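You operate a simulated robot arm through the tools that you are given. There is no shell and no other tool. Be economical: measure what you need, move in short steps, check, and stop when the job is done.

Carry out the task below with a simulated two-armed robot. There is one attempt and no reset: what you move stays moved.

JOB
Take the lid off the yellow can and lay it down on the top of the bench with the turntable. Put the 165 blue-collared cage on the fourth shelf from the bottom of the tall rack. Take the open cage with the largest size on its label and put it on the second shelf from the bottom of the black rack. Put the black cap from the bench before the yellow valve on the top of the grey cart. Put the steel shoe labelled "72" from the tray of the far head on the low shelf in the tape tower. Open the right cuff bench drawer, put the large cuff on the top of the long bench away in the inside of the right cuff bench drawer and shut the drawer again. Any order will do.

Only the result counts: the job must be done as asked and must still hold three seconds after the hand-in. Knocking over, shifting, dropping, spilling or breaking anything else fails it. A push-on lid holds only when it is set on centred and level and pressed home; a screw cap is set on level and turned clockwise until tight.

ROBOT AND FRAMES
Two 6-joint arms with two-finger grippers on one trunk, on a base that drives. Base frame: it is fixed to the floor where the robot stands at the start and does not move with it; the origin is under the middle of the robot, x ahead of it, y to its left, z up; the surface under the hand at the start is at about z = 780. Readings come in mm, degrees, newtons and seconds.
The left shoulder is at the start at [30, 178, 938], the right one opposite. With the tool pointing down near the work surface each hand reaches from about 420 to 840 mm from the robot's upright axis, wherever it stands, measured 20 degrees to its own side. Places, roughly: black cap (7x7x4 cm) [-5800, 2000, 800]; blue-collared cage [-4250, -5250, 750]; fourth shelf of the tall rack [-7800, -4400, 1400]; inside of the right cuff bench drawer [300, -3100, 700]; large cuff [500, 3000, 750]; low shelf in the tape tower (68x22 cm) [-8200, -100, 600]; open cage [-4250, -5250, 750]; right cuff bench drawer [300, -3100, 700]; second shelf of the black rack [-200, -7000, 600]; steel shoe [-5750, 3750, 750]; top of the grey cart (40x21 cm) [-2940, 2100, 820]; yellow can (7x7x8 cm) [500, 0, 800]. Payload 2.54 kg a hand.
The TCP of each hand is the grasp point between the finger pads, 30 mm short of the fingertips. In the tool frame z runs along the fingers and y along their closing line. The gripper opens to 116 mm. The gripper's body begins 95 mm behind the TCP.
Orientation is that of the tool frame in the base frame, as a unit quaternion [w, x, y, z]. With the fingers straight down and closing along the base's y, the tool's x points along the base's -x, its y along +y and its z along -z.

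CONTROLS
- The arms move only by the tool apply_moves. It takes "left_plan", "right_plan" or both (then of equal length, played together; a hand with none holds still); each is text: rows parted by semicolons, each of 7 numbers parted by spaces: the shift along the base's x, y, z in units of 500 mm (1.0 is 500 mm), then the turn, a rotation vector about the base's x, y, z in units of 60 degrees (1.0 is 60 degrees), then the gripper command, from -1 (shut) to 1 (fully open), values between in proportion. In form: dx dy dz wx wy wz grip; .... A call has 1 to 20 rows; each row is the pose to reach, as a shift and turn from the pose commanded when the call began. A call with a number of a shift or a turn outside -1 to 1 is refused whole. Each row takes 0.2 s and may step no farther than 50 mm and 8.6 degrees from the row before; otherwise, or with a gripper value out of range, the whole call is refused. Where a pose cannot be reached the arm comes as near as it can. A force on the tool above 40 N (or 10 N above the force at the start of the call, whichever is more), or a blocked arm, ends the call early, and 0.2 s more pass. The fingers move at their own pace (about 153 mm/s each) and stop on an object; they squeeze with about 38 N. The grip force told is the motor's: it shows also when the fingers shut on nothing. Time passes only in rows, and 0.2 s behind the last, so rows that repeat a pose let the fingers close. It gives the time, the measured TCP pose, the force on the tool (base axes), the opening and the grip force at its end, in the units of the frame above (readings bear some noise), with the torque about the TCP (base axes, N m) and any sound that the robot's microphone picked up.
- Cameras (640 x 400 px; columns grow to the right, rows downward): "scene" is now at [42.2, 13.4, 1657.7]; the picture's right is [0.12, -0.99, 0.00], its down [-0.82, -0.10, -0.56] and it looks along [0.56, 0.07, -0.83] (base axes); focal length 287 px, centre (320, 200). "left" rides on the left gripper at [69, 15, -122] in its tool frame; the picture's right is [-0.21, 0.98, 0.00], its down [-0.83, -0.18, -0.53] and it looks along [-0.52, -0.11, 0.85] (tool axes); focal length 251 px, centre (320, 200). "right" rides on the right gripper at [69, -15, -122] in its tool frame; the picture's right is [0.21, 0.98, 0.00], its down [-0.83, 0.18, -0.53] and it looks along [-0.52, 0.11, 0.85] (tool axes); focal length 251 px, centre (320, 200). There is no depth. A picture from a camera that has moved, and an enlarged one, comes with that camera's place and axes in the base frame and with its lens. The place of the scene camera against the robot may be out by one fixed shift of up to 12 mm in any direction.
- camera(camera): a new picture of that camera. It takes no simulated time.
- slide_trunk(by): slides the trunk up (or, below 0, down) by that many mm; the arms and the scene camera ride with it, the base frame stays. It gives what a move gives, with no picture.
- steer(legs): drives the robot by 1 to 6 legs, each [ahead, left, turn to the left] in mm, mm and degrees, along the robot's own axes; the way and the turn of a leg run together, so that a leg with both is an arc; at most 1500 mm and 180 degrees a leg. The arms and the cameras ride along, it lands a little off, and it stops where it bumps. It gives what a move gives.
- aim_head(pan, tilt): turns the head with the scene camera to pan (to the left, within 143 degrees either way) and tilt (down, from -29 to 69), counted from straight ahead of the robot. It gives what a move gives.
- zoom(camera, box): a new picture of the part [left, top, right, bottom] of that camera's present view, enlarged. It takes no simulated time.
- finish_job(): hands the job in; it is judged then, once.

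Work in short steps. Places have to be worked out from the pictures, the camera data and where the tool is seen: move nearer, look again, correct. Check each grasp and each placing, and mend what went wrong. You have 196 turns and 192 pictures in all, those below and enlarged ones among them. Open the grippers and draw the arms clear of the work before you hand the job in, unless the task says otherwise.

The tools are called after "Request:" by a JSON object that holds its "op" and its "data". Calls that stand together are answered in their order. apply_moves: Moves the arms, as the interface text tells. Its arguments: {"type":"object","properties":{"left_plan":{"type":"string"},"right_plan":{"type":"string"}},"required":[]} The other tools are called the same way: slide_trunk (by) slides the trunk up or down; steer (legs) drives the base; aim_head (pan, tilt) turns the head that bears the scene camera; camera (camera) takes a picture; zoom (camera, box) takes an enlarged picture of a part of a camera's view; finish_job () hands the job in.

At the start:

```text
time: 0.0
left_tool_pos: [430.8, 185.8, 1126.8]
left_tcp_rot: [0.0, 0.0, 1.0, 0.0]
left_ft_force: [0.3, 0.7, 0.6]
left_moment: [0.01, -0.03, 0.0]
left_gripper_width: 115.8
left_grip_force: 0.0
right_tool_pos: [538.9, -284.8, 1040.6]
right_tcp_rot: [0.001, 0.0, 1.0, 0.0]
right_ft_force: [0.0, 0.3, 0.1]
right_moment: [-0.01, 0.0, -0.02]
right_gripper_width: 115.9
right_grip_force: 0.1
trunk travel left (down, up): [-150.0, 390.0]
robot x, y, heading: [0.2, 2.6, -0.3]
head pan, tilt: [7.1, 55.9]
```

scene: 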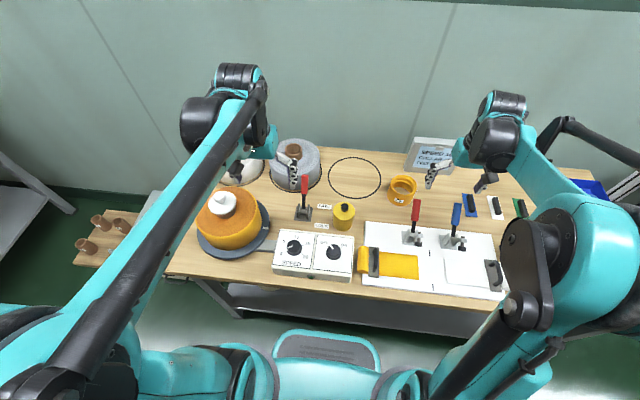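
right: 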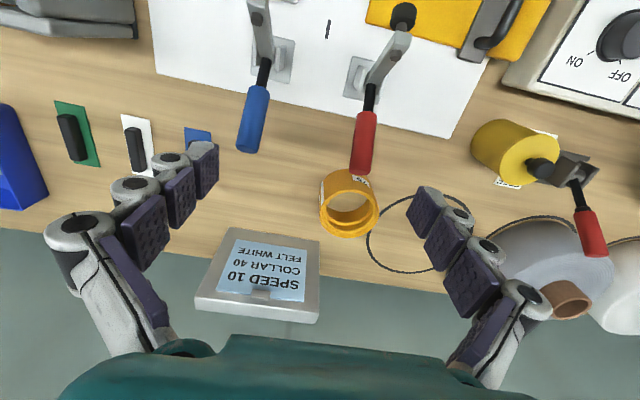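
left: 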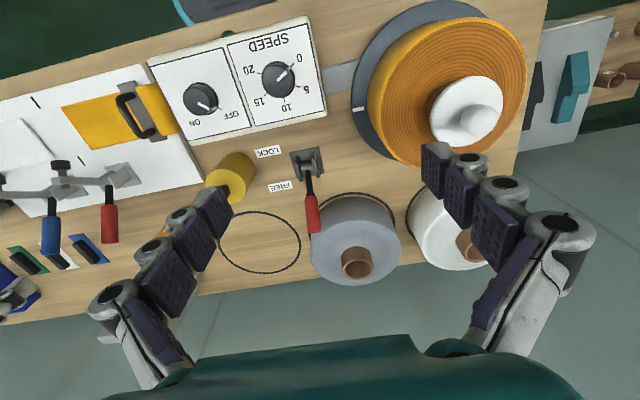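

I begin by looking closer at the bench before me, where the yellow can should stand at about [500,0,800].

Request:
{"op": "zoom", "data": {"camera": "scene", "box": [160, 120, 480, 320]}}

Request:
{"op": "zoom", "data": {"camera": "left", "box": [140, 100, 340, 225]}}

```text
2.00 times, centred on (320, 220) of scene
camera zoom: at [42.2, 13.4, 1657.7], right [0.12, -0.99, 0.0], down [-0.82, -0.1, -0.56], along [0.56, 0.07, -0.83], focal length 574 px, centre (320, 160)
```

zoom: 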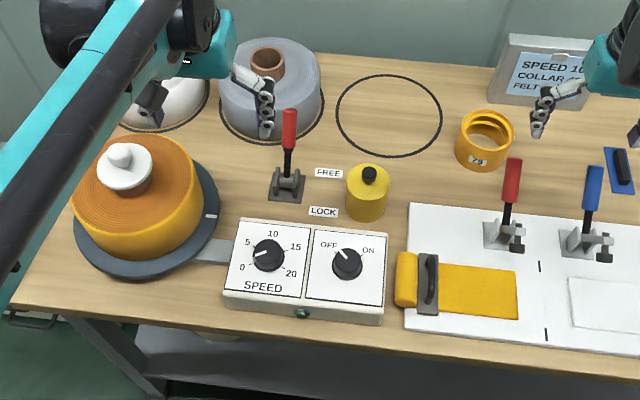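

```text
3.20 times, centred on (240, 162) of left
camera zoom: at [362.9, 202.2, 1249.9], right [0.21, 0.98, 0.0], down [0.83, -0.18, 0.53], along [0.52, -0.11, -0.85], focal length 805 px, centre (576, 320)
```

zoom: 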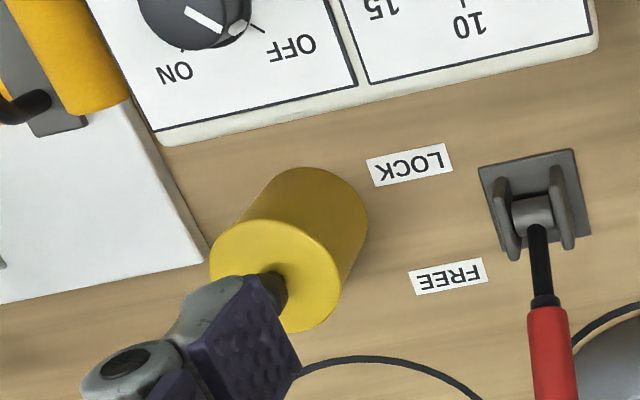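

The can with its black-knobbed lid is near [550,-5], and the bench with the turntable is this one. I bring the left hand above the can to measure it better.

Request:
{"op": "apply_moves", "data": {"left_plan": "0.038 -0.0637 -0.0423 0 0 0 1; 0.076 -0.1273 -0.0847 0 0 0 1; 0.114 -0.191 -0.127 0 0 0 1; 0.152 -0.2547 -0.1693 0 0 0 1; 0.19 -0.3183 -0.2117 0 0 0 1; 0.228 -0.382 -0.254 0 0 0 1"}}

Request:
{"op": "camera", "data": {"camera": "left"}}

Request:
{"op": "camera", "data": {"camera": "right"}}

```text
time: 1.4
left_tool_pos: [545.8, -5.5, 1002.6]
left_tcp_rot: [0.001, 0.0, 1.0, 0.0]
left_ft_force: [0.4, -1.1, -0.3]
left_moment: [0.05, 0.02, 0.04]
left_gripper_width: 115.9
left_grip_force: 0.2
right_tool_pos: [539.8, -286.6, 1041.4]
right_tcp_rot: [-0.001, -0.001, 1.0, 0.0]
right_ft_force: [0.4, 0.1, 0.4]
right_moment: [0.01, 0.03, 0.04]
right_gripper_width: 116.2
right_grip_force: 0.0
trunk travel left (down, up): [-150.0, 390.0]
robot x, y, heading: [-0.9, 0.8, 0.2]
head pan, tilt: [7.1, 55.9]
```

```text
186 pictures are left
camera left: at [477.6, 10.5, 1124.3], right [0.21, 0.98, 0.0], down [0.83, -0.18, 0.53], along [0.52, -0.11, -0.85], focal length 251 px, centre (320, 200)
```

left: 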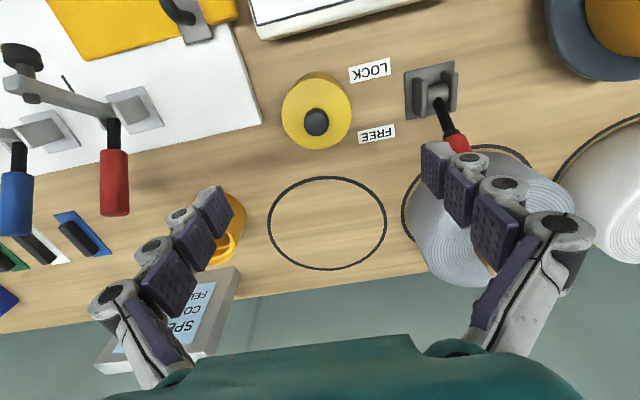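

```text
185 pictures are left
camera right: at [470.6, -301.4, 1162.1], right [-0.21, 0.98, 0.0], down [0.83, 0.18, 0.53], along [0.52, 0.12, -0.85], focal length 251 px, centre (320, 200)
```

right: 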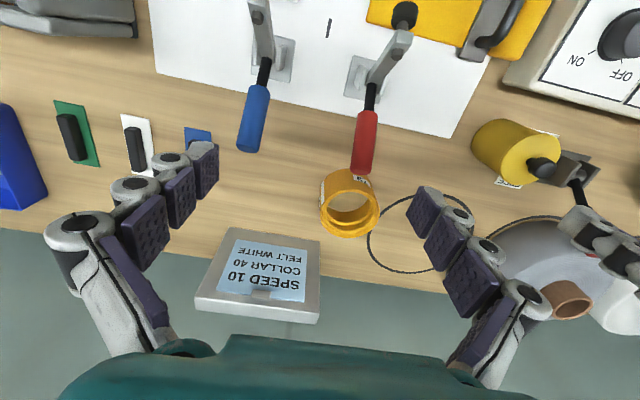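

Triangulating, the knob sits at about [540,-5,880]. I look closer at the lid and seam from the side.

Request:
{"op": "zoom", "data": {"camera": "right", "box": [450, 100, 610, 200]}}

```text
4.00 times, centred on (530, 150) of right
camera zoom: at [470.6, -301.4, 1162.1], right [-0.21, 0.98, 0.0], down [0.83, 0.18, 0.53], along [0.52, 0.12, -0.85], focal length 1006 px, centre (-520, 400)
```

zoom: 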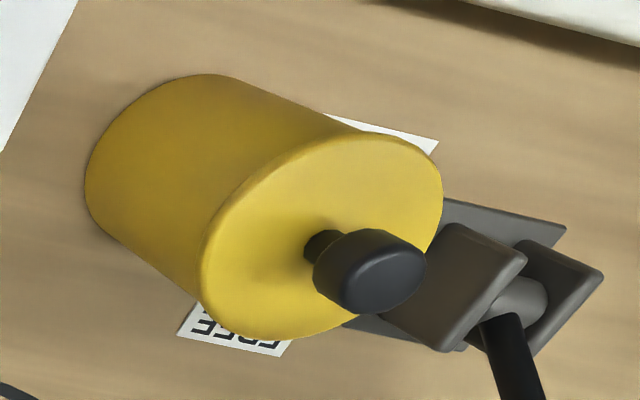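

The knob is a mushroom on a thin stem, lid top about z=857. I lower the left fingers over it with the tips just above the lid.

Request:
{"op": "apply_moves", "data": {"left_plan": "-0.01 0 -0.08 0 0 0 0; -0.012 0 -0.16 0 0 0 -0.3; -0.012 0 -0.21 0 0 0 -0.4"}}

Request:
{"op": "camera", "data": {"camera": "left"}}

Request:
{"op": "zoom", "data": {"camera": "right", "box": [450, 100, 610, 200]}}

```text
time: 2.2
left_tool_pos: [541.9, -6.2, 894.2]
left_tcp_rot: [0.0, -0.001, 1.0, 0.0]
left_ft_force: [-0.1, 0.3, -0.4]
left_moment: [0.0, 0.01, -0.04]
left_gripper_width: 34.8
left_grip_force: 0.1
right_tool_pos: [538.6, -284.9, 1039.8]
right_tcp_rot: [0.0, 0.001, 1.0, -0.001]
right_ft_force: [-0.4, 0.1, -0.2]
right_moment: [0.03, 0.03, -0.03]
right_gripper_width: 115.9
right_grip_force: 0.0
trunk travel left (down, up): [-150.0, 390.0]
robot x, y, heading: [0.6, -0.3, 0.0]
head pan, tilt: [7.1, 55.9]
```

```text
183 pictures are left
camera left: at [472.8, 11.2, 1018.5], right [0.21, 0.98, 0.0], down [0.83, -0.18, 0.53], along [0.52, -0.11, -0.85], focal length 251 px, centre (320, 200)
```

left: 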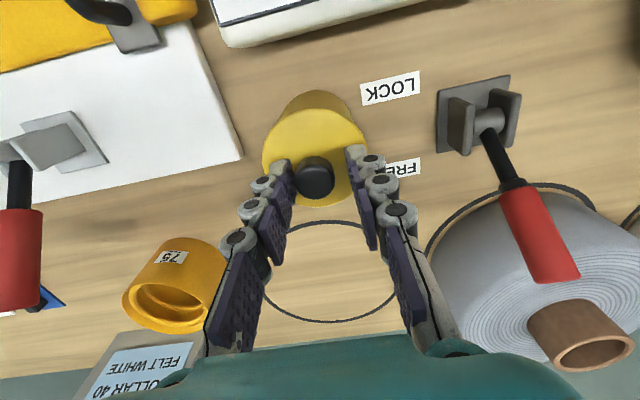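

```text
4.00 times, centred on (530, 150) of right
camera zoom: at [470.1, -300.9, 1162.5], right [-0.21, 0.98, 0.0], down [0.83, 0.18, 0.53], along [0.52, 0.11, -0.85], focal length 1006 px, centre (-520, 400)
```

zoom: 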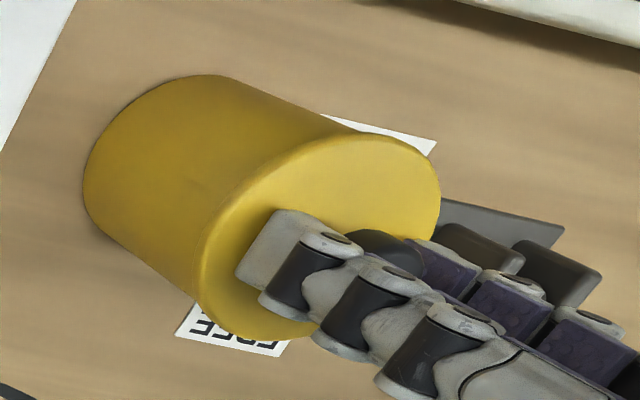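

The knob is between the pads, nearly centred. I close on it.

Request:
{"op": "apply_moves", "data": {"left_plan": "0 0 -0.002 0 0 0 -0.7; 0 0 -0.002 0 0 0 -1; 0 0 -0.002 0 0 0 -1; 0 0 -0.002 0 0 0 -1"}}

Request:
{"op": "apply_moves", "data": {"left_plan": "0 0 0.01 0 0 0 -1; 0 0 0.02 0 0 0 -1; 0 0 0.03 0 0 0 -1; 0 0 0.04 0 0 0 -1"}}

Request:
{"op": "zoom", "data": {"camera": "right", "box": [450, 100, 610, 200]}}

```text
time: 3.2
left_tool_pos: [540.1, -5.7, 894.4]
left_tcp_rot: [-0.001, 0.0, 1.0, 0.0]
left_ft_force: [1.5, -2.4, 8.1]
left_moment: [-0.13, -0.11, 0.04]
left_gripper_width: 21.1
left_grip_force: 38.2
right_tool_pos: [538.6, -284.8, 1041.4]
right_tcp_rot: [0.0, 0.0, 1.0, 0.001]
right_ft_force: [-0.4, 0.2, 0.7]
right_moment: [-0.01, 0.0, 0.05]
right_gripper_width: 116.1
right_grip_force: 0.1
trunk travel left (down, up): [-150.0, 390.0]
robot x, y, heading: [-1.7, -0.3, 0.0]
head pan, tilt: [7.1, 55.9]
```

```text
time: 4.2
left_tool_pos: [539.6, -5.2, 914.3]
left_tcp_rot: [0.0, -0.001, 1.0, 0.001]
left_ft_force: [0.0, -0.6, -1.8]
left_moment: [0.03, 0.0, -0.01]
left_gripper_width: 21.3
left_grip_force: 38.0
right_tool_pos: [539.1, -284.7, 1041.1]
right_tcp_rot: [0.0, 0.0, 1.0, 0.001]
right_ft_force: [-1.0, -0.6, 0.3]
right_moment: [0.01, 0.03, -0.03]
right_gripper_width: 116.0
right_grip_force: 0.1
trunk travel left (down, up): [-150.0, 390.0]
robot x, y, heading: [1.1, -2.9, -0.0]
head pan, tilt: [7.1, 55.9]
```

```text
4.00 times, centred on (530, 150) of right
camera zoom: at [469.4, -300.6, 1162.8], right [-0.21, 0.98, 0.0], down [0.83, 0.18, 0.53], along [0.52, 0.11, -0.85], focal length 1006 px, centre (-520, 400)
```

zoom: 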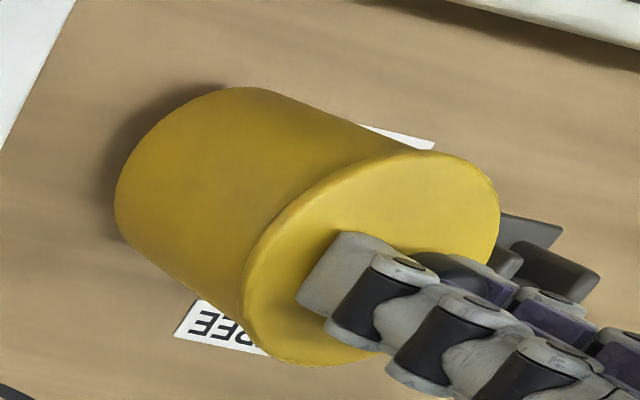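

The can rose with the lid, so I set it straight back down and will hold its body with the right hand. The right hand comes in tilted 45° from the front right, to a pre-grasp at [498,-78,911].

Request:
{"op": "apply_moves", "data": {"left_plan": "0 0 -0.015 0 0 0 -1; 0 0 -0.03 0 0 0 -1; 0 0 -0.039 0 0 0 -1; 0 0 -0.039 0 0 0 -1; 0 0 -0.039 0 0 0 -1; 0 0 -0.039 0 0 0 -1; 0 0 -0.039 0 0 0 -1; 0 0 -0.039 0 0 0 -1; 0 0 -0.039 0 0 0 -1; 0 0 -0.039 0 0 0 -1", "right_plan": "0 0 0 0.0391 -0.0678 0.0946 1; 0 0 0 0.0782 -0.1356 0.1892 1; 0 0 0 0.1173 -0.2034 0.2838 1; 0 0 0 0.1564 -0.2712 0.3784 1; 0 0 0 0.1955 -0.339 0.473 1; 0 0.06 -0.01 0.2346 -0.4068 0.5676 1; -0.03 0.12 -0.06 0.2737 -0.4746 0.6622 1; -0.05 0.2 -0.1 0.3128 -0.5424 0.7568 1; -0.065 0.28 -0.14 0.3519 -0.6102 0.8514 1; -0.08 0.36 -0.18 0.391 -0.678 0.946 1"}}

Request:
{"op": "camera", "data": {"camera": "scene"}}

Request:
{"op": "camera", "data": {"camera": "right"}}

```text
time: 6.4
left_tool_pos: [539.5, -4.9, 894.5]
left_tcp_rot: [0.001, 0.0, 1.0, 0.001]
left_ft_force: [6.7, -0.5, 19.7]
left_moment: [-0.05, -0.21, 0.01]
left_gripper_width: 21.3
left_grip_force: 38.1
right_tool_pos: [498.0, -103.9, 950.3]
right_tcp_rot: [0.332, -0.463, 0.8, 0.191]
right_ft_force: [-0.3, 0.6, 0.6]
right_moment: [0.0, 0.0, -0.03]
right_gripper_width: 115.7
right_grip_force: 0.0
trunk travel left (down, up): [-150.0, 390.0]
robot x, y, heading: [-1.1, 0.7, -0.2]
head pan, tilt: [7.1, 55.9]
```

```text
180 pictures are left
camera scene: at [41.3, 13.2, 1657.8], right [0.12, -0.99, 0.0], down [-0.82, -0.1, -0.56], along [0.56, 0.07, -0.83], focal length 287 px, centre (320, 200)
```

scene: 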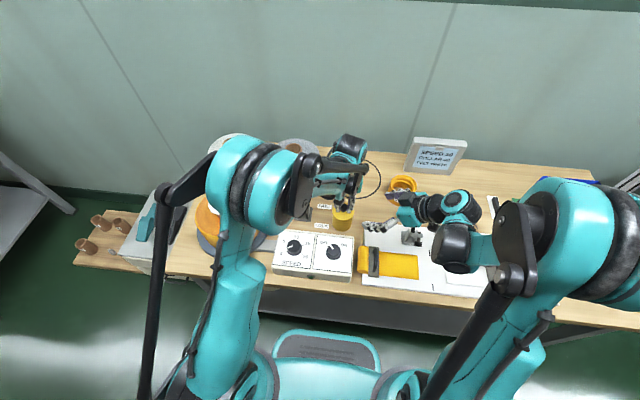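

```text
179 pictures are left
camera right: at [443.3, -229.3, 987.2], right [-0.92, 0.36, -0.15], down [-0.06, 0.27, 0.96], along [0.38, 0.89, -0.23], focal length 251 px, centre (320, 200)
```

right: 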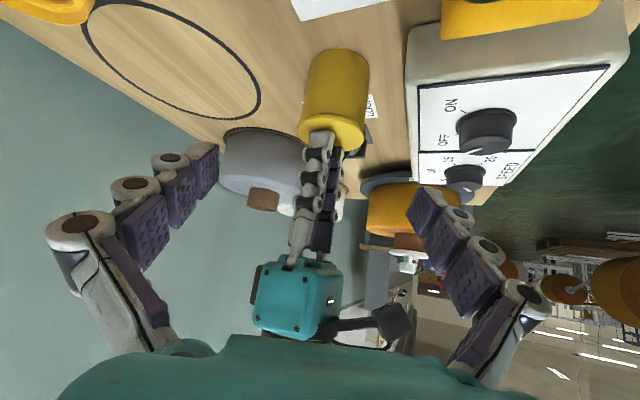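

The can is down again (19 N down-press felt). The right hand is lined up; I advance to 70 mm short of the can and check.

Request:
{"op": "apply_moves", "data": {"right_plan": "0.014 0.04 -0.05 0 0 0 1; 0.024 0.076 -0.1 0 0 0 1; 0.034 0.112 -0.15 0 0 0 1"}}

Request:
{"op": "camera", "data": {"camera": "right"}}

Request:
{"op": "zoom", "data": {"camera": "scene", "box": [240, 120, 480, 270]}}

```text
time: 7.2
left_tool_pos: [540.2, -6.0, 895.2]
left_tcp_rot: [0.0, 0.0, 1.0, 0.0]
left_ft_force: [4.7, -2.0, 15.6]
left_moment: [-0.06, -0.03, 0.05]
left_gripper_width: 21.2
left_grip_force: 37.6
right_tool_pos: [518.2, -49.0, 880.0]
right_tcp_rot: [0.33, -0.462, 0.801, 0.19]
right_ft_force: [-0.3, 0.2, 0.7]
right_moment: [-0.04, 0.06, 0.01]
right_gripper_width: 115.7
right_grip_force: 0.1
right hand out of reach, approached as far as the arm can: row 3
trunk travel left (down, up): [-150.0, 390.0]
robot x, y, heading: [-4.0, -1.0, 0.1]
head pan, tilt: [7.1, 55.9]
```

```text
178 pictures are left
camera right: at [464.2, -174.1, 917.8], right [-0.92, 0.36, -0.15], down [-0.05, 0.27, 0.96], along [0.38, 0.89, -0.23], focal length 251 px, centre (320, 200)
```

right: 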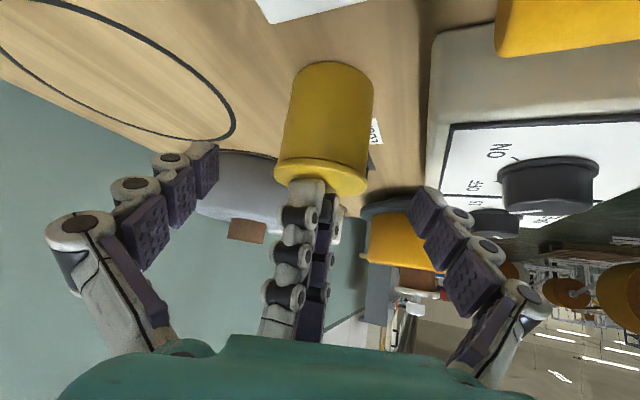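

```text
2.67 times, centred on (360, 195) of scene
camera zoom: at [41.2, 13.3, 1657.7], right [0.12, -0.99, 0.0], down [-0.82, -0.1, -0.56], along [0.56, 0.07, -0.83], focal length 766 px, centre (213, 213)
```

zoom: 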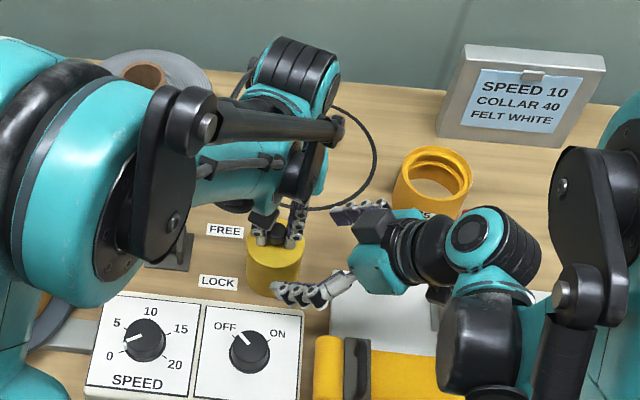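

The hand nears a reach limit but the seam of the lid now shows, about 10 mm under the can's top. I try to advance further with the fingers partly closed to 92 mm.

Request:
{"op": "apply_moves", "data": {"right_plan": "0.01 0.02 -0.02 0 0 0 0.6; 0.025 0.05 -0.05 0 0 0 0.6; 0.04 0.08 -0.085 0 0 0 0.6"}}

Request:
{"op": "camera", "data": {"camera": "right"}}

```text
time: 8.0
left_tool_pos: [540.1, -6.8, 894.3]
left_tcp_rot: [0.0, 0.0, 1.0, 0.0]
left_ft_force: [2.1, -3.5, 10.4]
left_moment: [-0.03, 0.16, 0.06]
left_gripper_width: 21.2
left_grip_force: 37.8
right_tool_pos: [551.3, -9.7, 849.1]
right_tcp_rot: [0.33, -0.462, 0.8, 0.192]
right_ft_force: [-1.8, 1.9, 1.2]
right_moment: [0.01, 0.0, -0.01]
right_gripper_width: 95.4
right_grip_force: 1.5
right hand out of reach, approached as far as the arm can: row 1, 2, 3
trunk travel left (down, up): [-150.0, 390.0]
robot x, y, heading: [-2.3, -3.8, -0.1]
head pan, tilt: [7.1, 55.9]
```

```text
176 pictures are left
camera right: at [497.2, -134.2, 886.5], right [-0.92, 0.36, -0.15], down [-0.05, 0.27, 0.96], along [0.38, 0.89, -0.23], focal length 251 px, centre (320, 200)
```

right: 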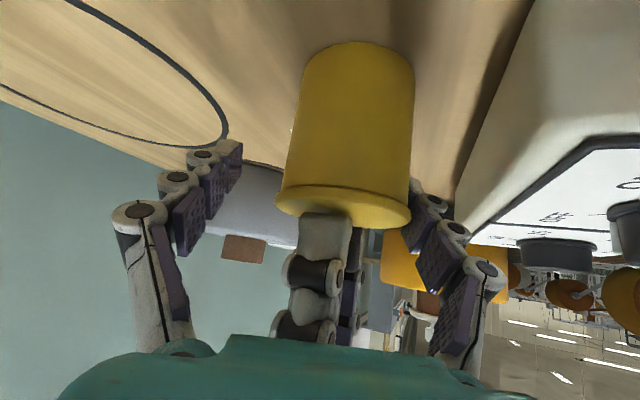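

The arm is at its inner limit; turning the approach 20° more toward straight left moves the wrist away from the shoulder, so I yaw the hand by -20° keeping the commanded spot.

Request:
{"op": "apply_moves", "data": {"right_plan": "0 0 0 0 0 -0.111 0.6; 0.005 0.004 0 0 0 -0.222 0.6; 0.008 0.004 0 0 0 -0.333 0.6; 0.008 0.004 0 0 0 -0.333 0.6"}}

Request:
{"op": "camera", "data": {"camera": "right"}}

```text
time: 8.7
left_tool_pos: [544.2, -2.7, 893.4]
left_tcp_rot: [0.004, -0.002, 1.0, 0.0]
left_ft_force: [8.1, -4.5, -4.0]
left_moment: [-0.18, -0.36, -0.14]
left_gripper_width: 21.6
left_grip_force: 38.0
right_tool_pos: [566.5, -3.9, 862.0]
right_tcp_rot: [0.347, -0.363, 0.851, 0.151]
right_ft_force: [-8.2, 3.5, 2.8]
right_moment: [0.04, 0.17, 0.05]
right_gripper_width: 100.4
right_grip_force: 5.6
right hand out of reach, approached as far as the arm can: row 1, 2, 3
trunk travel left (down, up): [-150.0, 390.0]
robot x, y, heading: [0.9, 0.0, -0.0]
head pan, tilt: [7.1, 55.9]
stopped in row 3 (left hand): the force on the tool passed its limit at 47 N (the readings are from after the stop); the commanded pose is now the measured one
```

```text
175 pictures are left
camera right: at [483.3, -113.4, 900.7], right [-0.81, 0.56, -0.15], down [0.02, 0.28, 0.96], along [0.58, 0.78, -0.24], focal length 251 px, centre (320, 200)
```

right: 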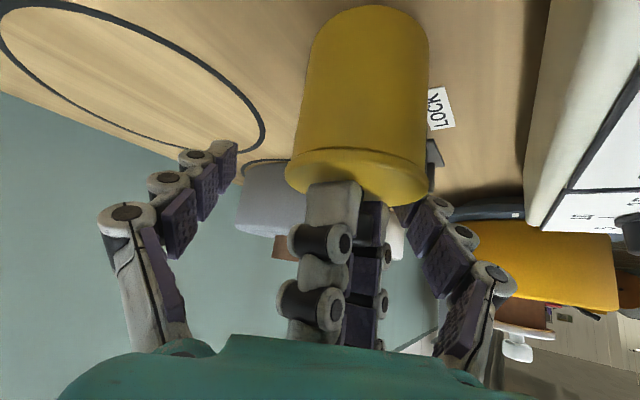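

I turned it the wrong way and it nudged the can a few mm. I undo that, opening wide and yawing +40° in all so the hand comes in from straight right, and bring the left hand back to its place.

Request:
{"op": "apply_moves", "data": {"right_plan": "-0.01 -0.006 -0.01 0 0 0.111 1; -0.02 -0.012 -0.02 0 0 0.222 1; -0.03 -0.016 -0.02 0 0 0.333 1; -0.035 -0.02 -0.02 0 0 0.444 1; -0.04 -0.02 -0.02 0 0 0.555 1; -0.045 -0.02 -0.025 0 0 0.667 1; -0.045 -0.02 -0.025 0 0 0.667 1", "left_plan": "0 0 0 0 0 0 -1; 0 0 0 0 0 0 -1; -0.003 -0.002 0 0 0 0 -1; -0.006 -0.004 0 0 0 0 -1; -0.008 -0.005 0 0 0 0 -1; -0.008 -0.005 0 0 0 0 -1; -0.008 -0.005 0 0 0 0 -1"}}

Request:
{"op": "camera", "data": {"camera": "right"}}

```text
time: 10.3
left_tool_pos: [538.7, -5.6, 895.2]
left_tcp_rot: [0.003, -0.002, 1.0, 0.0]
left_ft_force: [-0.3, -0.3, -1.7]
left_moment: [0.01, 0.01, -0.03]
left_gripper_width: 21.3
left_grip_force: 38.3
right_tool_pos: [543.8, -15.1, 850.1]
right_tcp_rot: [0.275, -0.632, 0.677, 0.259]
right_ft_force: [0.0, 0.1, -0.2]
right_moment: [0.0, 0.01, 0.01]
right_gripper_width: 115.9
right_grip_force: 0.1
trunk travel left (down, up): [-150.0, 390.0]
robot x, y, heading: [1.6, -1.9, 0.0]
head pan, tilt: [7.1, 55.9]
```

```text
174 pictures are left
camera right: at [550.3, -150.9, 888.6], right [-0.98, -0.09, -0.15], down [-0.16, 0.23, 0.96], along [-0.05, 0.97, -0.24], focal length 251 px, centre (320, 200)
```

right: 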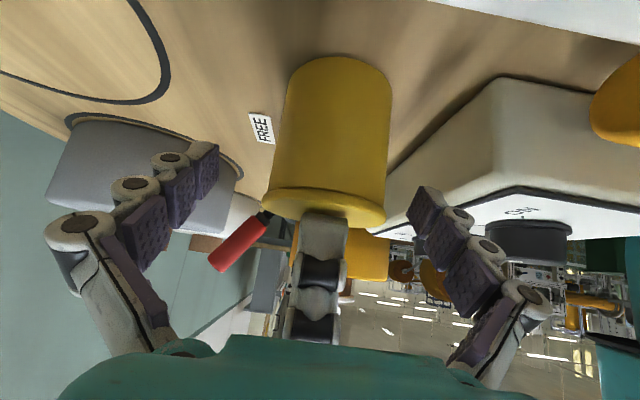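

The right hand now straddles the can from the right. I narrow to about 90 mm and lower to z≈834, then close on the can's body below the lid seam.

Request:
{"op": "apply_moves", "data": {"right_plan": "-0.008 0 0 0 0 0 0.5; -0.008 0.01 -0.015 0 0 0 0.5; -0.008 0.016 -0.034 0 0 0 0.5; -0.008 0.016 -0.034 0 0 0 0.5"}}

Request:
{"op": "apply_moves", "data": {"right_plan": "0 0 0 0 0 0 0.2; 0 0 0 0 0 0 -0.2; 0 0 0 0 0 0 -1; 0 0 0 0 0 0 -1"}}

Request:
{"op": "camera", "data": {"camera": "right"}}

```text
time: 11.3
left_tool_pos: [540.3, -5.5, 893.8]
left_tcp_rot: [0.004, -0.002, 1.0, 0.001]
left_ft_force: [0.0, 1.1, -1.8]
left_moment: [0.02, 0.0, 0.02]
left_gripper_width: 21.7
left_grip_force: 37.9
right_tool_pos: [541.2, -7.4, 833.7]
right_tcp_rot: [0.276, -0.632, 0.676, 0.259]
right_ft_force: [-0.3, -0.4, 0.9]
right_moment: [-0.03, 0.0, -0.04]
right_gripper_width: 87.3
right_grip_force: 0.0
trunk travel left (down, up): [-150.0, 390.0]
robot x, y, heading: [0.6, -1.4, 0.2]
head pan, tilt: [7.1, 55.9]
```

```text
time: 12.3
left_tool_pos: [539.7, -5.5, 895.0]
left_tcp_rot: [0.003, -0.002, 1.0, 0.001]
left_ft_force: [0.0, -0.1, 1.0]
left_moment: [-0.05, 0.03, -0.01]
left_gripper_width: 21.4
left_grip_force: 38.2
right_tool_pos: [540.1, -7.6, 832.6]
right_tcp_rot: [0.275, -0.633, 0.676, 0.259]
right_ft_force: [0.2, -0.2, -1.7]
right_moment: [-0.02, -0.07, 0.0]
right_gripper_width: 64.7
right_grip_force: 38.2
trunk travel left (down, up): [-150.0, 390.0]
robot x, y, heading: [-1.8, -0.8, -0.3]
head pan, tilt: [7.1, 55.9]
heard: snap
```

```text
173 pictures are left
camera right: at [546.4, -144.1, 871.9], right [-0.99, -0.09, -0.15], down [-0.16, 0.23, 0.96], along [-0.05, 0.97, -0.24], focal length 251 px, centre (320, 200)
```

right: 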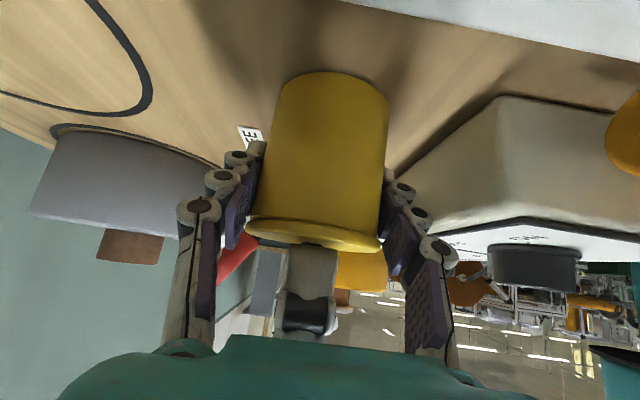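

A snap was heard: the lid has come loose. I lift the left hand with the lid straight up.

Request:
{"op": "apply_moves", "data": {"left_plan": "0 0 0.02 0 0 0 -1; 0 0 0.05 0 0 0 -1; 0 0 0.1 0 0 0 -1; 0 0 0.16 0 0 0 -1"}}

Request:
{"op": "camera", "data": {"camera": "right"}}

Request:
{"op": "zoom", "data": {"camera": "scene", "box": [160, 120, 480, 320]}}

```text
time: 13.3
left_tool_pos: [538.8, -7.2, 976.9]
left_tcp_rot: [0.003, -0.002, 1.0, 0.001]
left_ft_force: [-0.4, -0.1, 0.0]
left_moment: [-0.01, 0.0, 0.03]
left_gripper_width: 21.5
left_grip_force: 37.8
right_tool_pos: [539.5, -7.7, 832.9]
right_tcp_rot: [0.276, -0.632, 0.676, 0.259]
right_ft_force: [0.3, 0.1, 0.1]
right_moment: [-0.02, -0.04, -0.02]
right_gripper_width: 64.6
right_grip_force: 37.7
trunk travel left (down, up): [-150.0, 390.0]
robot x, y, heading: [-0.5, -3.4, -0.4]
head pan, tilt: [7.1, 55.9]
```

```text
172 pictures are left
camera right: at [546.0, -144.0, 872.3], right [-0.99, -0.09, -0.15], down [-0.16, 0.23, 0.96], along [-0.05, 0.97, -0.24], focal length 251 px, centre (320, 200)
```

right: 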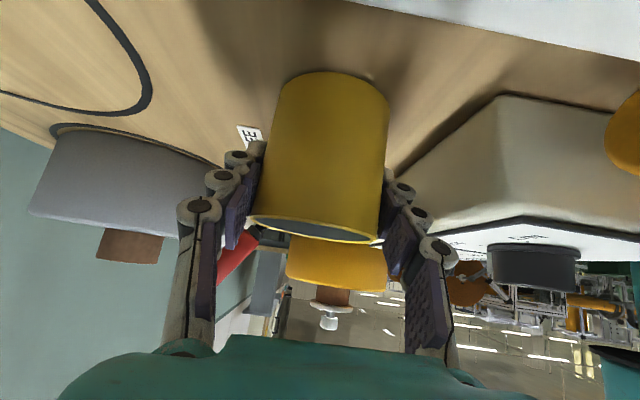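

```text
2.00 times, centred on (320, 220) of scene
camera zoom: at [41.6, 13.6, 1657.7], right [0.12, -0.99, 0.0], down [-0.82, -0.1, -0.56], along [0.56, 0.07, -0.83], focal length 574 px, centre (320, 160)
```

zoom: 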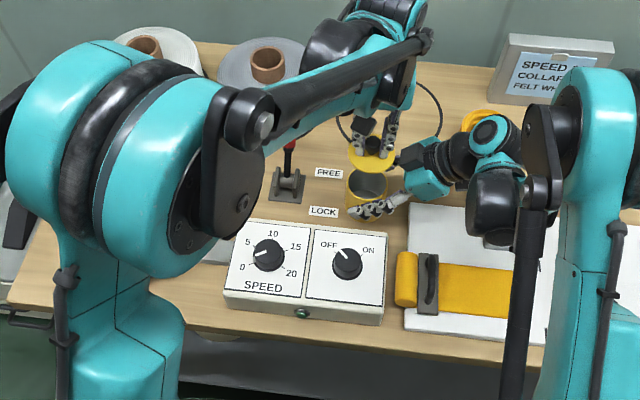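

The lid is off and the can stands steady. I release the can with the right hand and back it off along its axis.

Request:
{"op": "apply_moves", "data": {"right_plan": "0 0 0 0 0 0 -0.2; 0 0 0 0 0 0 0.4; 0 0 0 0 0 0 0.5; -0.012 -0.07 0.07 0 0 0 0.5; -0.024 -0.14 0.14 0 0 0 0.5; -0.036 -0.21 0.21 0 0 0 0.5; -0.036 -0.28 0.28 0 0 0 0.5; -0.036 -0.36 0.35 0 0 0 0.5"}}

Request:
{"op": "zoom", "data": {"camera": "scene", "box": [240, 120, 480, 270]}}

Request:
{"op": "camera", "data": {"camera": "left"}}

```text
refused: row 8 steps farther than a row can; nothing moved
```

```text
2.67 times, centred on (360, 195) of scene
camera zoom: at [41.6, 13.6, 1657.7], right [0.12, -0.99, 0.0], down [-0.82, -0.1, -0.56], along [0.56, 0.07, -0.83], focal length 766 px, centre (213, 213)
```

zoom: 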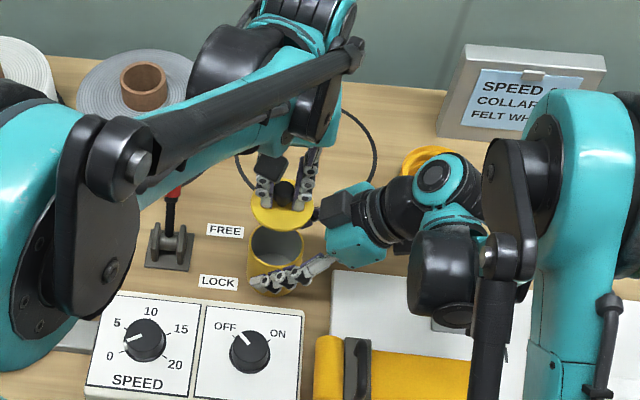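

```text
169 pictures are left
camera left: at [469.8, 8.9, 1098.7], right [0.21, 0.98, 0.0], down [0.82, -0.18, 0.54], along [0.53, -0.11, -0.84], focal length 251 px, centre (320, 200)
```

left: 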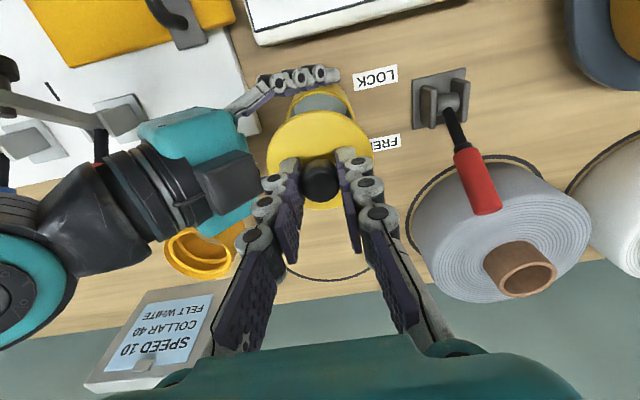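

The last row overstepped; I resend it a bit shorter.

Request:
{"op": "apply_moves", "data": {"right_plan": "0 0 0 0 0 0 -0.2; 0 0 0 0 0 0 0.4; 0 0 0 0 0 0 0.5; -0.01 -0.065 0.065 0 0 0 0.5; -0.02 -0.13 0.13 0 0 0 0.5; -0.03 -0.195 0.195 0 0 0 0.5; -0.03 -0.26 0.26 0 0 0 0.5; -0.03 -0.32 0.32 0 0 0 0.5; -0.03 -0.38 0.38 0 0 0 0.5; -0.03 -0.44 0.44 0 0 0 0.5; -0.03 -0.5 0.5 0 0 0 0.5"}}

Request:
{"op": "camera", "data": {"camera": "left"}}

```text
time: 15.7
left_tool_pos: [540.3, -7.8, 975.5]
left_tcp_rot: [0.003, -0.002, 1.0, 0.001]
left_ft_force: [-0.5, 0.4, -0.6]
left_moment: [0.01, 0.0, -0.02]
left_gripper_width: 21.6
left_grip_force: 38.0
right_tool_pos: [521.6, -257.6, 1083.6]
right_tcp_rot: [0.274, -0.632, 0.676, 0.26]
right_ft_force: [-0.5, -0.2, 0.9]
right_moment: [0.0, 0.02, 0.02]
right_gripper_width: 87.0
right_grip_force: 0.0
trunk travel left (down, up): [-150.0, 390.0]
robot x, y, heading: [2.1, 0.1, -0.1]
head pan, tilt: [7.1, 55.9]
```

```text
168 pictures are left
camera left: at [470.0, 8.5, 1098.3], right [0.21, 0.98, 0.0], down [0.82, -0.18, 0.54], along [0.53, -0.11, -0.84], focal length 251 px, centre (320, 200)
```

left: 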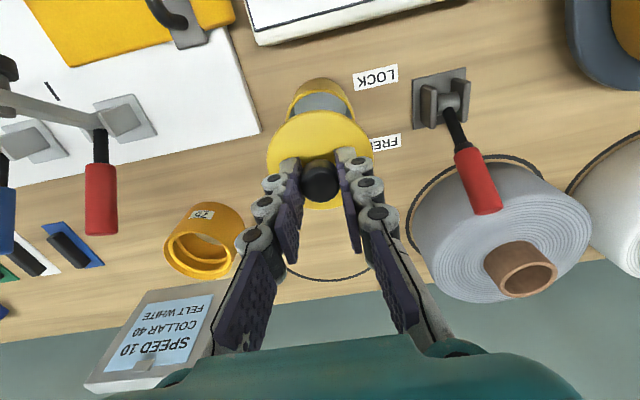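

The can is free and upright. I carry the lid to an empty patch of this bench at about [632,-100] and lower it to z≈850.

Request:
{"op": "apply_moves", "data": {"left_plan": "0.062 -0.062 0 0 0 0 -1; 0.124 -0.124 0 0 0 0 -1; 0.184 -0.184 0 0 0 0 -1; 0.184 -0.184 -0.09 0 0 0 -1; 0.184 -0.184 -0.18 0 0 0 -1; 0.184 -0.184 -0.25 0 0 0 -1"}}

Request:
{"op": "camera", "data": {"camera": "left"}}

Request:
{"op": "camera", "data": {"camera": "right"}}

```text
time: 17.1
left_tool_pos: [632.8, -99.6, 848.4]
left_tcp_rot: [0.003, -0.001, 1.0, 0.001]
left_ft_force: [0.3, -0.5, -0.6]
left_moment: [-0.01, -0.02, 0.01]
left_gripper_width: 21.6
left_grip_force: 37.4
right_tool_pos: [522.1, -257.9, 1082.2]
right_tcp_rot: [0.274, -0.632, 0.676, 0.26]
right_ft_force: [-0.8, -0.6, 0.1]
right_moment: [-0.01, 0.02, 0.0]
right_gripper_width: 87.2
right_grip_force: 0.1
trunk travel left (down, up): [-150.0, 390.0]
robot x, y, heading: [1.3, -1.1, 0.2]
head pan, tilt: [7.1, 55.9]
```

```text
167 pictures are left
camera left: at [562.7, -82.3, 972.2], right [0.21, 0.98, 0.0], down [0.82, -0.18, 0.54], along [0.53, -0.11, -0.84], focal length 251 px, centre (320, 200)
```

left: 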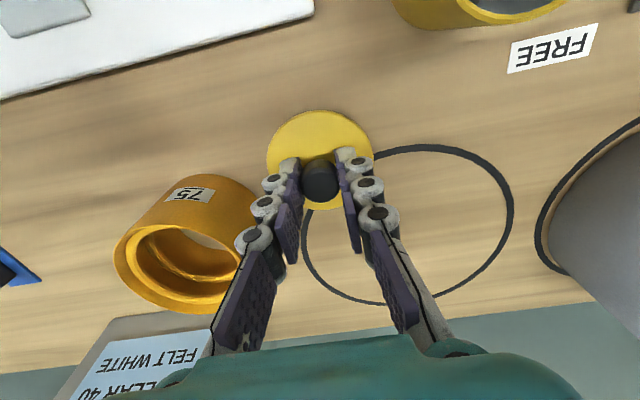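

```text
166 pictures are left
camera right: at [529.1, -394.0, 1120.9], right [-0.99, -0.09, -0.15], down [-0.16, 0.23, 0.96], along [-0.05, 0.97, -0.24], focal length 251 px, centre (320, 200)
```

right: 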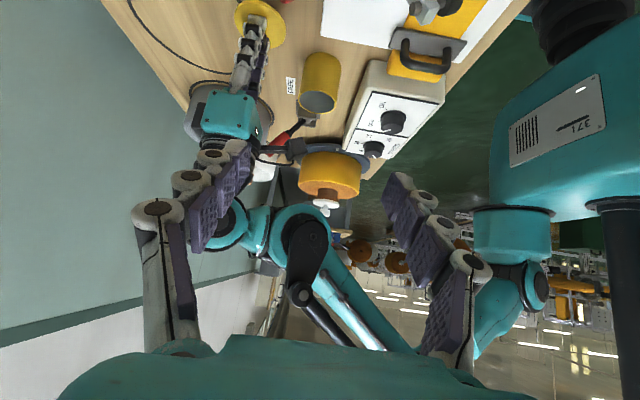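

The patch is clear. I lower in small steps until touch.

Request:
{"op": "apply_moves", "data": {"left_plan": "0 0 -0.01 0 0 0 -1; 0 0 -0.02 0 0 0 -1; 0 0 -0.03 0 0 0 -1; 0 0 -0.04 0 0 0 -1; 0 0 -0.045 0 0 0 -1"}}

```text
time: 18.3
left_tool_pos: [630.7, -99.4, 827.8]
left_tcp_rot: [0.003, -0.001, 1.0, 0.001]
left_ft_force: [0.1, -0.3, -0.3]
left_moment: [0.01, 0.02, 0.05]
left_gripper_width: 21.2
left_grip_force: 38.0
right_tool_pos: [522.7, -258.0, 1083.0]
right_tcp_rot: [0.275, -0.633, 0.676, 0.259]
right_ft_force: [0.5, -0.8, -0.6]
right_moment: [0.02, -0.03, 0.01]
right_gripper_width: 87.1
right_grip_force: 0.1
trunk travel left (down, up): [-150.0, 390.0]
robot x, y, heading: [1.2, 0.2, 0.1]
head pan, tilt: [7.1, 55.9]
```

No contact yet at z=828; I go on in 3 mm steps.

Request:
{"op": "apply_moves", "data": {"left_plan": "0 0 -0.006 0 0 0 -1; 0 0 -0.012 0 0 0 -1; 0 0 -0.018 0 0 0 -1; 0 0 -0.022 0 0 0 -1"}}

Request:
{"op": "zoom", "data": {"camera": "left", "box": [220, 80, 420, 205]}}

```text
time: 19.3
left_tool_pos: [631.4, -97.9, 818.1]
left_tcp_rot: [0.005, -0.002, 1.0, -0.001]
left_ft_force: [8.2, -1.0, 30.3]
left_moment: [-0.02, 0.34, 0.06]
left_gripper_width: 21.6
left_grip_force: 38.1
right_tool_pos: [521.4, -258.9, 1084.1]
right_tcp_rot: [0.276, -0.632, 0.676, 0.259]
right_ft_force: [0.8, -0.1, -0.2]
right_moment: [0.02, 0.01, -0.02]
right_gripper_width: 87.0
right_grip_force: 0.0
trunk travel left (down, up): [-150.0, 390.0]
robot x, y, heading: [2.7, -2.2, 0.1]
head pan, tilt: [7.1, 55.9]
```

```text
3.20 times, centred on (320, 142) of left
camera zoom: at [561.0, -82.1, 939.9], right [0.21, 0.98, 0.0], down [0.82, -0.18, 0.54], along [0.53, -0.11, -0.84], focal length 805 px, centre (320, 384)
```

zoom: 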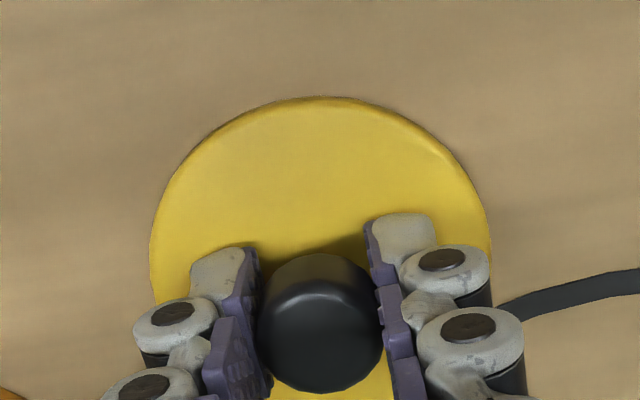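

The lid rests on the bench. I ease off, open and lift away.

Request:
{"op": "apply_moves", "data": {"left_plan": "0 0 0.005 0 0 0 -0.9; 0 0 0.006 0 0 0 -0.5; 0 0 0.006 0 0 0 -0.3; 0 0 0.08 0 0 0 -0.3; 0 0 0.17 0 0 0 -0.3; 0 0 0.26 0 0 0 0"}}

Request:
{"op": "camera", "data": {"camera": "left"}}

```text
time: 20.7
left_tool_pos: [631.5, -97.9, 945.1]
left_tcp_rot: [0.003, -0.002, 1.0, 0.001]
left_ft_force: [-0.7, -0.1, 0.3]
left_moment: [-0.03, -0.02, -0.03]
left_gripper_width: 58.1
left_grip_force: 0.0
right_tool_pos: [521.7, -258.3, 1082.4]
right_tcp_rot: [0.275, -0.633, 0.676, 0.259]
right_ft_force: [-0.5, 0.6, -0.2]
right_moment: [0.01, -0.02, 0.01]
right_gripper_width: 86.9
right_grip_force: 0.1
trunk travel left (down, up): [-150.0, 390.0]
robot x, y, heading: [-1.7, 2.9, 0.2]
head pan, tilt: [7.1, 55.9]
```

```text
164 pictures are left
camera left: at [561.9, -81.2, 1067.8], right [0.21, 0.98, 0.0], down [0.82, -0.18, 0.54], along [0.53, -0.11, -0.84], focal length 251 px, centre (320, 200)
```

left: 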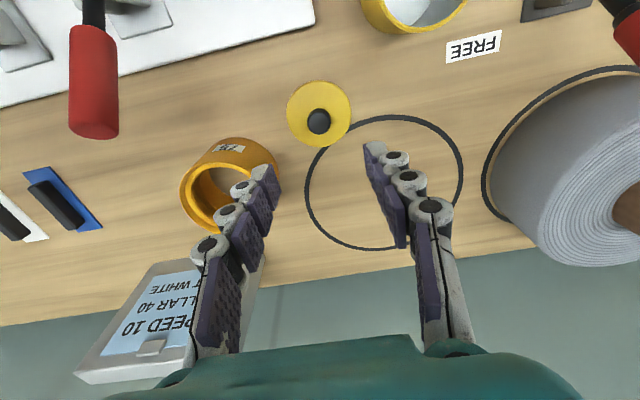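

The lid lies well on the bench. I stow both arms high and near, unrolling the right wrist in two calls, and look around with the head toward the left.

Request:
{"op": "apply_moves", "data": {"left_plan": "-0.04 0.09 0.06 0 0 0 0; -0.08 0.18 0.12 0 0 0 0; -0.14 0.26 0.18 0 0 0 0; -0.2 0.32 0.24 0 0 0 0; -0.26 0.38 0.3 0 0 0 0; -0.32 0.44 0.36 0 0 0 0; -0.38 0.5 0.4 0 0 0 0; -0.4 0.55 0.4 0 0 0 0", "right_plan": "0 0 0 -0.0348 0.0369 -0.085 0; 0 0 0 -0.0695 0.0738 -0.17 0; 0 0 0 -0.1043 0.1107 -0.255 0; 0 0 0 -0.139 0.1475 -0.34 0; 0 0 0 -0.1738 0.1844 -0.425 0; 0 0 0 -0.2085 0.2213 -0.51 0; 0 0 0 -0.2433 0.2582 -0.595 0; 0 0 0 -0.278 0.295 -0.68 0"}}

Request:
{"op": "apply_moves", "data": {"right_plan": "-0.02 0 0.01 -0.0348 0.0369 -0.085 0; -0.04 0 0.02 -0.0695 0.0738 -0.17 0; -0.06 0 0.03 -0.1043 0.1107 -0.255 0; -0.08 0 0.04 -0.139 0.1475 -0.34 0; -0.1 0 0.05 -0.1738 0.1844 -0.425 0; -0.12 0 0.06 -0.2085 0.2213 -0.51 0; -0.14 0 0.07 -0.2433 0.2582 -0.595 0; -0.16 0 0.08 -0.278 0.295 -0.68 0"}}

Request:
{"op": "aim_head", "data": {"pan": 85, "tilt": 15}}

Request:
{"op": "camera", "data": {"camera": "scene"}}

```text
refused: row 1 steps farther than a row can; nothing moved
```

```text
time: 22.5
left_tool_pos: [633.0, -96.5, 945.3]
left_tcp_rot: [0.003, -0.002, 1.0, 0.001]
left_ft_force: [-0.1, 0.2, -0.2]
left_moment: [-0.01, 0.0, -0.01]
left_gripper_width: 57.9
left_grip_force: 0.1
right_tool_pos: [443.6, -256.7, 1123.7]
right_tcp_rot: [0.15, -0.344, 0.916, 0.141]
right_ft_force: [-0.2, -0.4, 0.2]
right_moment: [-0.03, -0.03, 0.0]
right_gripper_width: 57.9
right_grip_force: 0.0
trunk travel left (down, up): [-150.0, 390.0]
robot x, y, heading: [-1.4, 4.0, 0.1]
head pan, tilt: [7.1, 55.9]
```

```text
time: 24.0
left_tool_pos: [632.3, -96.6, 944.4]
left_tcp_rot: [0.003, -0.002, 1.0, 0.001]
left_ft_force: [0.4, -0.3, 0.0]
left_moment: [-0.01, 0.03, 0.0]
left_gripper_width: 57.9
left_grip_force: 0.1
right_tool_pos: [444.3, -257.6, 1123.7]
right_tcp_rot: [0.151, -0.344, 0.916, 0.142]
right_ft_force: [0.7, -0.5, 0.3]
right_moment: [-0.02, -0.01, 0.02]
right_gripper_width: 58.0
right_grip_force: 0.1
trunk travel left (down, up): [-150.0, 390.0]
robot x, y, heading: [3.2, 0.6, -0.3]
head pan, tilt: [85.0, 15.0]
```

```text
163 pictures are left
camera scene: at [-20.3, 97.6, 1719.0], right [1.0, -0.09, 0.0], down [-0.02, -0.26, -0.97], along [0.08, 0.96, -0.26], focal length 287 px, centre (320, 200)
```

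scene: 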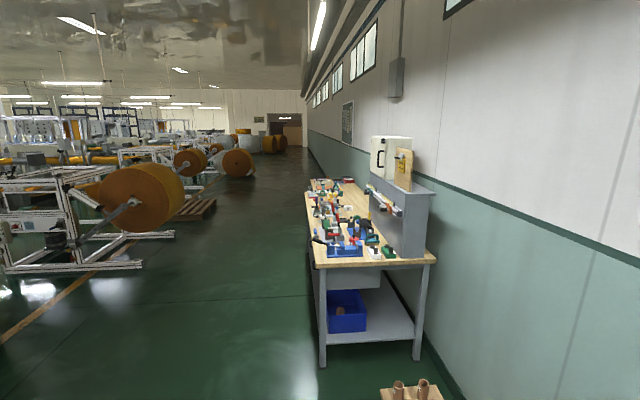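

The long bench stands to the left along the wall, front edge about x=140 and starting near y=1820. I finish stowing the arms.

Request:
{"op": "apply_moves", "data": {"left_plan": "-0.04 0.06 0.06 0 0 0 0; -0.08 0.12 0.12 0 0 0 0; -0.12 0.18 0.18 0 0 0 0; -0.16 0.24 0.24 0 0 0 0; -0.2 0.3 0.3 0 0 0 0; -0.25 0.37 0.34 0 0 0 0; -0.31 0.44 0.36 0 0 0 0; -0.37 0.51 0.38 0 0 0 0; -0.4 0.56 0.4 0 0 0 0", "right_plan": "0 0 0 -0.03 0.032 -0.074 0; 0 0 0 -0.06 0.065 -0.15 0; 0 0 0 -0.09 0.098 -0.226 0; 0 0 0 -0.12 0.131 -0.302 0; 0 0 0 -0.15 0.164 -0.378 0; 0 0 0 -0.18 0.197 -0.454 0; 0 0 0 -0.21 0.23 -0.53 0; 0 0 0 -0.243 0.262 -0.605 0; 0 0 0 -0.278 0.295 -0.68 0"}}

Request:
{"op": "aim_head", "data": {"pan": -85, "tilt": 15}}

Request:
{"op": "camera", "data": {"camera": "scene"}}

Request:
{"op": "aim_head", "data": {"pan": -140, "tilt": 15}}

Request:
{"op": "camera", "data": {"camera": "scene"}}

```text
time: 26.0
left_tool_pos: [431.6, 182.9, 1145.5]
left_tcp_rot: [0.003, -0.001, 1.0, 0.001]
left_ft_force: [0.1, -0.3, 0.4]
left_moment: [-0.04, 0.01, 0.0]
left_gripper_width: 58.1
left_grip_force: 0.0
right_tool_pos: [443.2, -257.9, 1121.8]
right_tcp_rot: [0.001, 0.002, 1.0, -0.002]
right_ft_force: [-0.3, -0.7, 0.2]
right_moment: [-0.03, -0.02, 0.02]
right_gripper_width: 58.0
right_grip_force: 0.1
trunk travel left (down, up): [-150.0, 390.0]
robot x, y, heading: [0.1, 0.6, 0.1]
head pan, tilt: [85.0, 15.0]
```

```text
time: 28.6
left_tool_pos: [432.0, 182.3, 1145.3]
left_tcp_rot: [0.003, -0.002, 1.0, 0.001]
left_ft_force: [0.0, 0.5, 0.9]
left_moment: [-0.03, -0.04, 0.01]
left_gripper_width: 58.1
left_grip_force: 0.0
right_tool_pos: [444.2, -258.0, 1122.5]
right_tcp_rot: [0.0, 0.001, 1.0, 0.0]
right_ft_force: [-0.5, -0.3, 0.2]
right_moment: [0.06, -0.01, 0.0]
right_gripper_width: 58.2
right_grip_force: 0.0
trunk travel left (down, up): [-150.0, 390.0]
robot x, y, heading: [2.3, -2.0, -0.2]
head pan, tilt: [-85.0, 15.0]
```

```text
162 pictures are left
camera scene: at [-20.4, -88.3, 1719.0], right [-1.0, -0.09, 0.0], down [-0.02, 0.26, -0.97], along [0.08, -0.96, -0.26], focal length 287 px, centre (320, 200)
```

scene: 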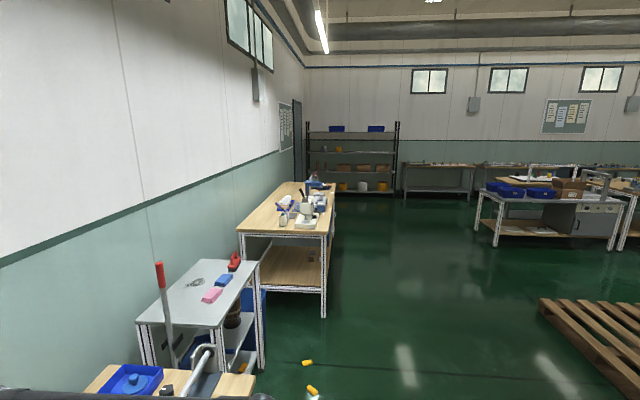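

```text
time: 29.8
left_tool_pos: [431.8, 182.5, 1145.4]
left_tcp_rot: [0.003, -0.001, 1.0, 0.002]
left_ft_force: [-0.6, -0.1, 0.2]
left_moment: [0.02, -0.02, 0.0]
left_gripper_width: 57.9
left_grip_force: 0.0
right_tool_pos: [443.9, -257.6, 1123.5]
right_tcp_rot: [0.001, 0.002, 1.0, -0.001]
right_ft_force: [0.5, -0.3, 0.2]
right_moment: [0.01, -0.02, -0.02]
right_gripper_width: 58.0
right_grip_force: 0.0
trunk travel left (down, up): [-150.0, 390.0]
robot x, y, heading: [1.5, -2.4, 0.2]
head pan, tilt: [-140.0, 15.0]
```

```text
161 pictures are left
camera scene: at [-100.0, -55.4, 1719.0], right [-0.64, 0.77, 0.0], down [0.2, 0.17, -0.97], along [-0.74, -0.62, -0.26], focal length 287 px, centre (320, 200)
```

scene: 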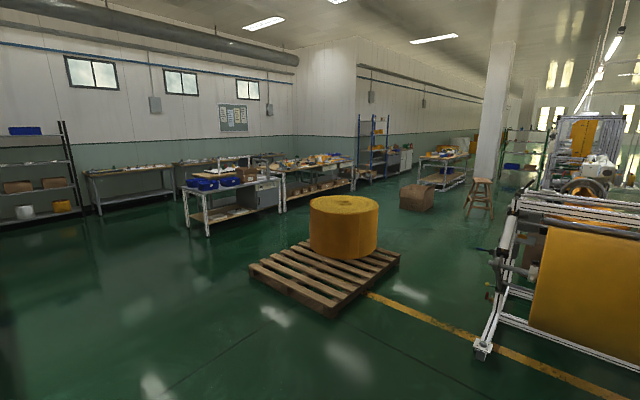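

The aisle left is clear, and there are two small yellow things on the floor near [160..220,-1580..-1810] to avoid later. I back off 250 mm and drive left to the long bench.

Request:
{"op": "steer", "data": {"legs": [[-300, 0, 0], [0, 1400, 0], [0, 1400, 0]]}}

Request:
{"op": "aim_head", "data": {"pan": 0, "tilt": 48}}

Request:
{"op": "camera", "data": {"camera": "scene"}}

```text
time: 45.1
left_tool_pos: [50.6, 3016.4, 1145.9]
left_tcp_rot: [0.004, -0.024, 1.0, 0.0]
left_ft_force: [0.3, -0.2, 0.4]
left_moment: [0.01, 0.01, 0.0]
left_gripper_width: 58.2
left_grip_force: 0.1
right_tool_pos: [82.6, 2579.9, 1122.1]
right_tcp_rot: [0.0, -0.021, 1.0, -0.001]
right_ft_force: [-0.3, 1.7, 0.2]
right_moment: [-0.01, -0.02, 0.0]
right_gripper_width: 57.8
right_grip_force: 0.1
trunk travel left (down, up): [-150.0, 390.0]
robot x, y, heading: [-371.9, 2817.8, 3.0]
head pan, tilt: [-140.0, 15.0]
```

```text
time: 47.3
left_tool_pos: [50.4, 3017.0, 1145.7]
left_tcp_rot: [0.003, -0.024, 1.0, 0.001]
left_ft_force: [-0.2, 0.9, 0.4]
left_moment: [0.0, 0.01, 0.03]
left_gripper_width: 57.6
left_grip_force: 0.0
right_tool_pos: [82.8, 2578.5, 1123.7]
right_tcp_rot: [0.001, -0.022, 1.0, 0.0]
right_ft_force: [0.4, -0.4, -0.4]
right_moment: [0.04, 0.02, 0.05]
right_gripper_width: 58.1
right_grip_force: 0.1
trunk travel left (down, up): [-150.0, 390.0]
robot x, y, heading: [-371.5, 2816.4, 2.6]
head pan, tilt: [0.0, 48.0]
```

```text
160 pictures are left
camera scene: at [-322.6, 2822.1, 1668.0], right [0.05, -1.0, 0.0], down [-0.74, -0.03, -0.67], along [0.67, 0.03, -0.74], focal length 287 px, centre (320, 200)
```

scene: 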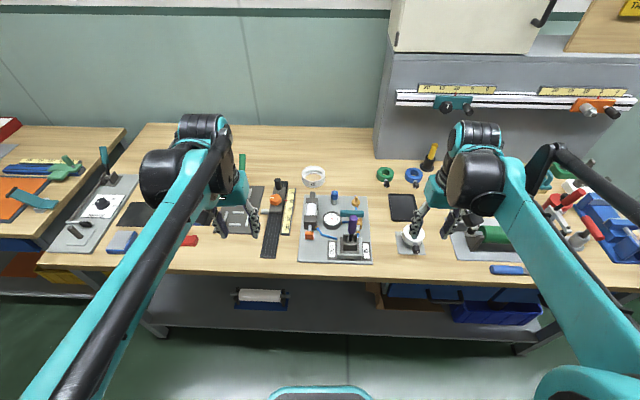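

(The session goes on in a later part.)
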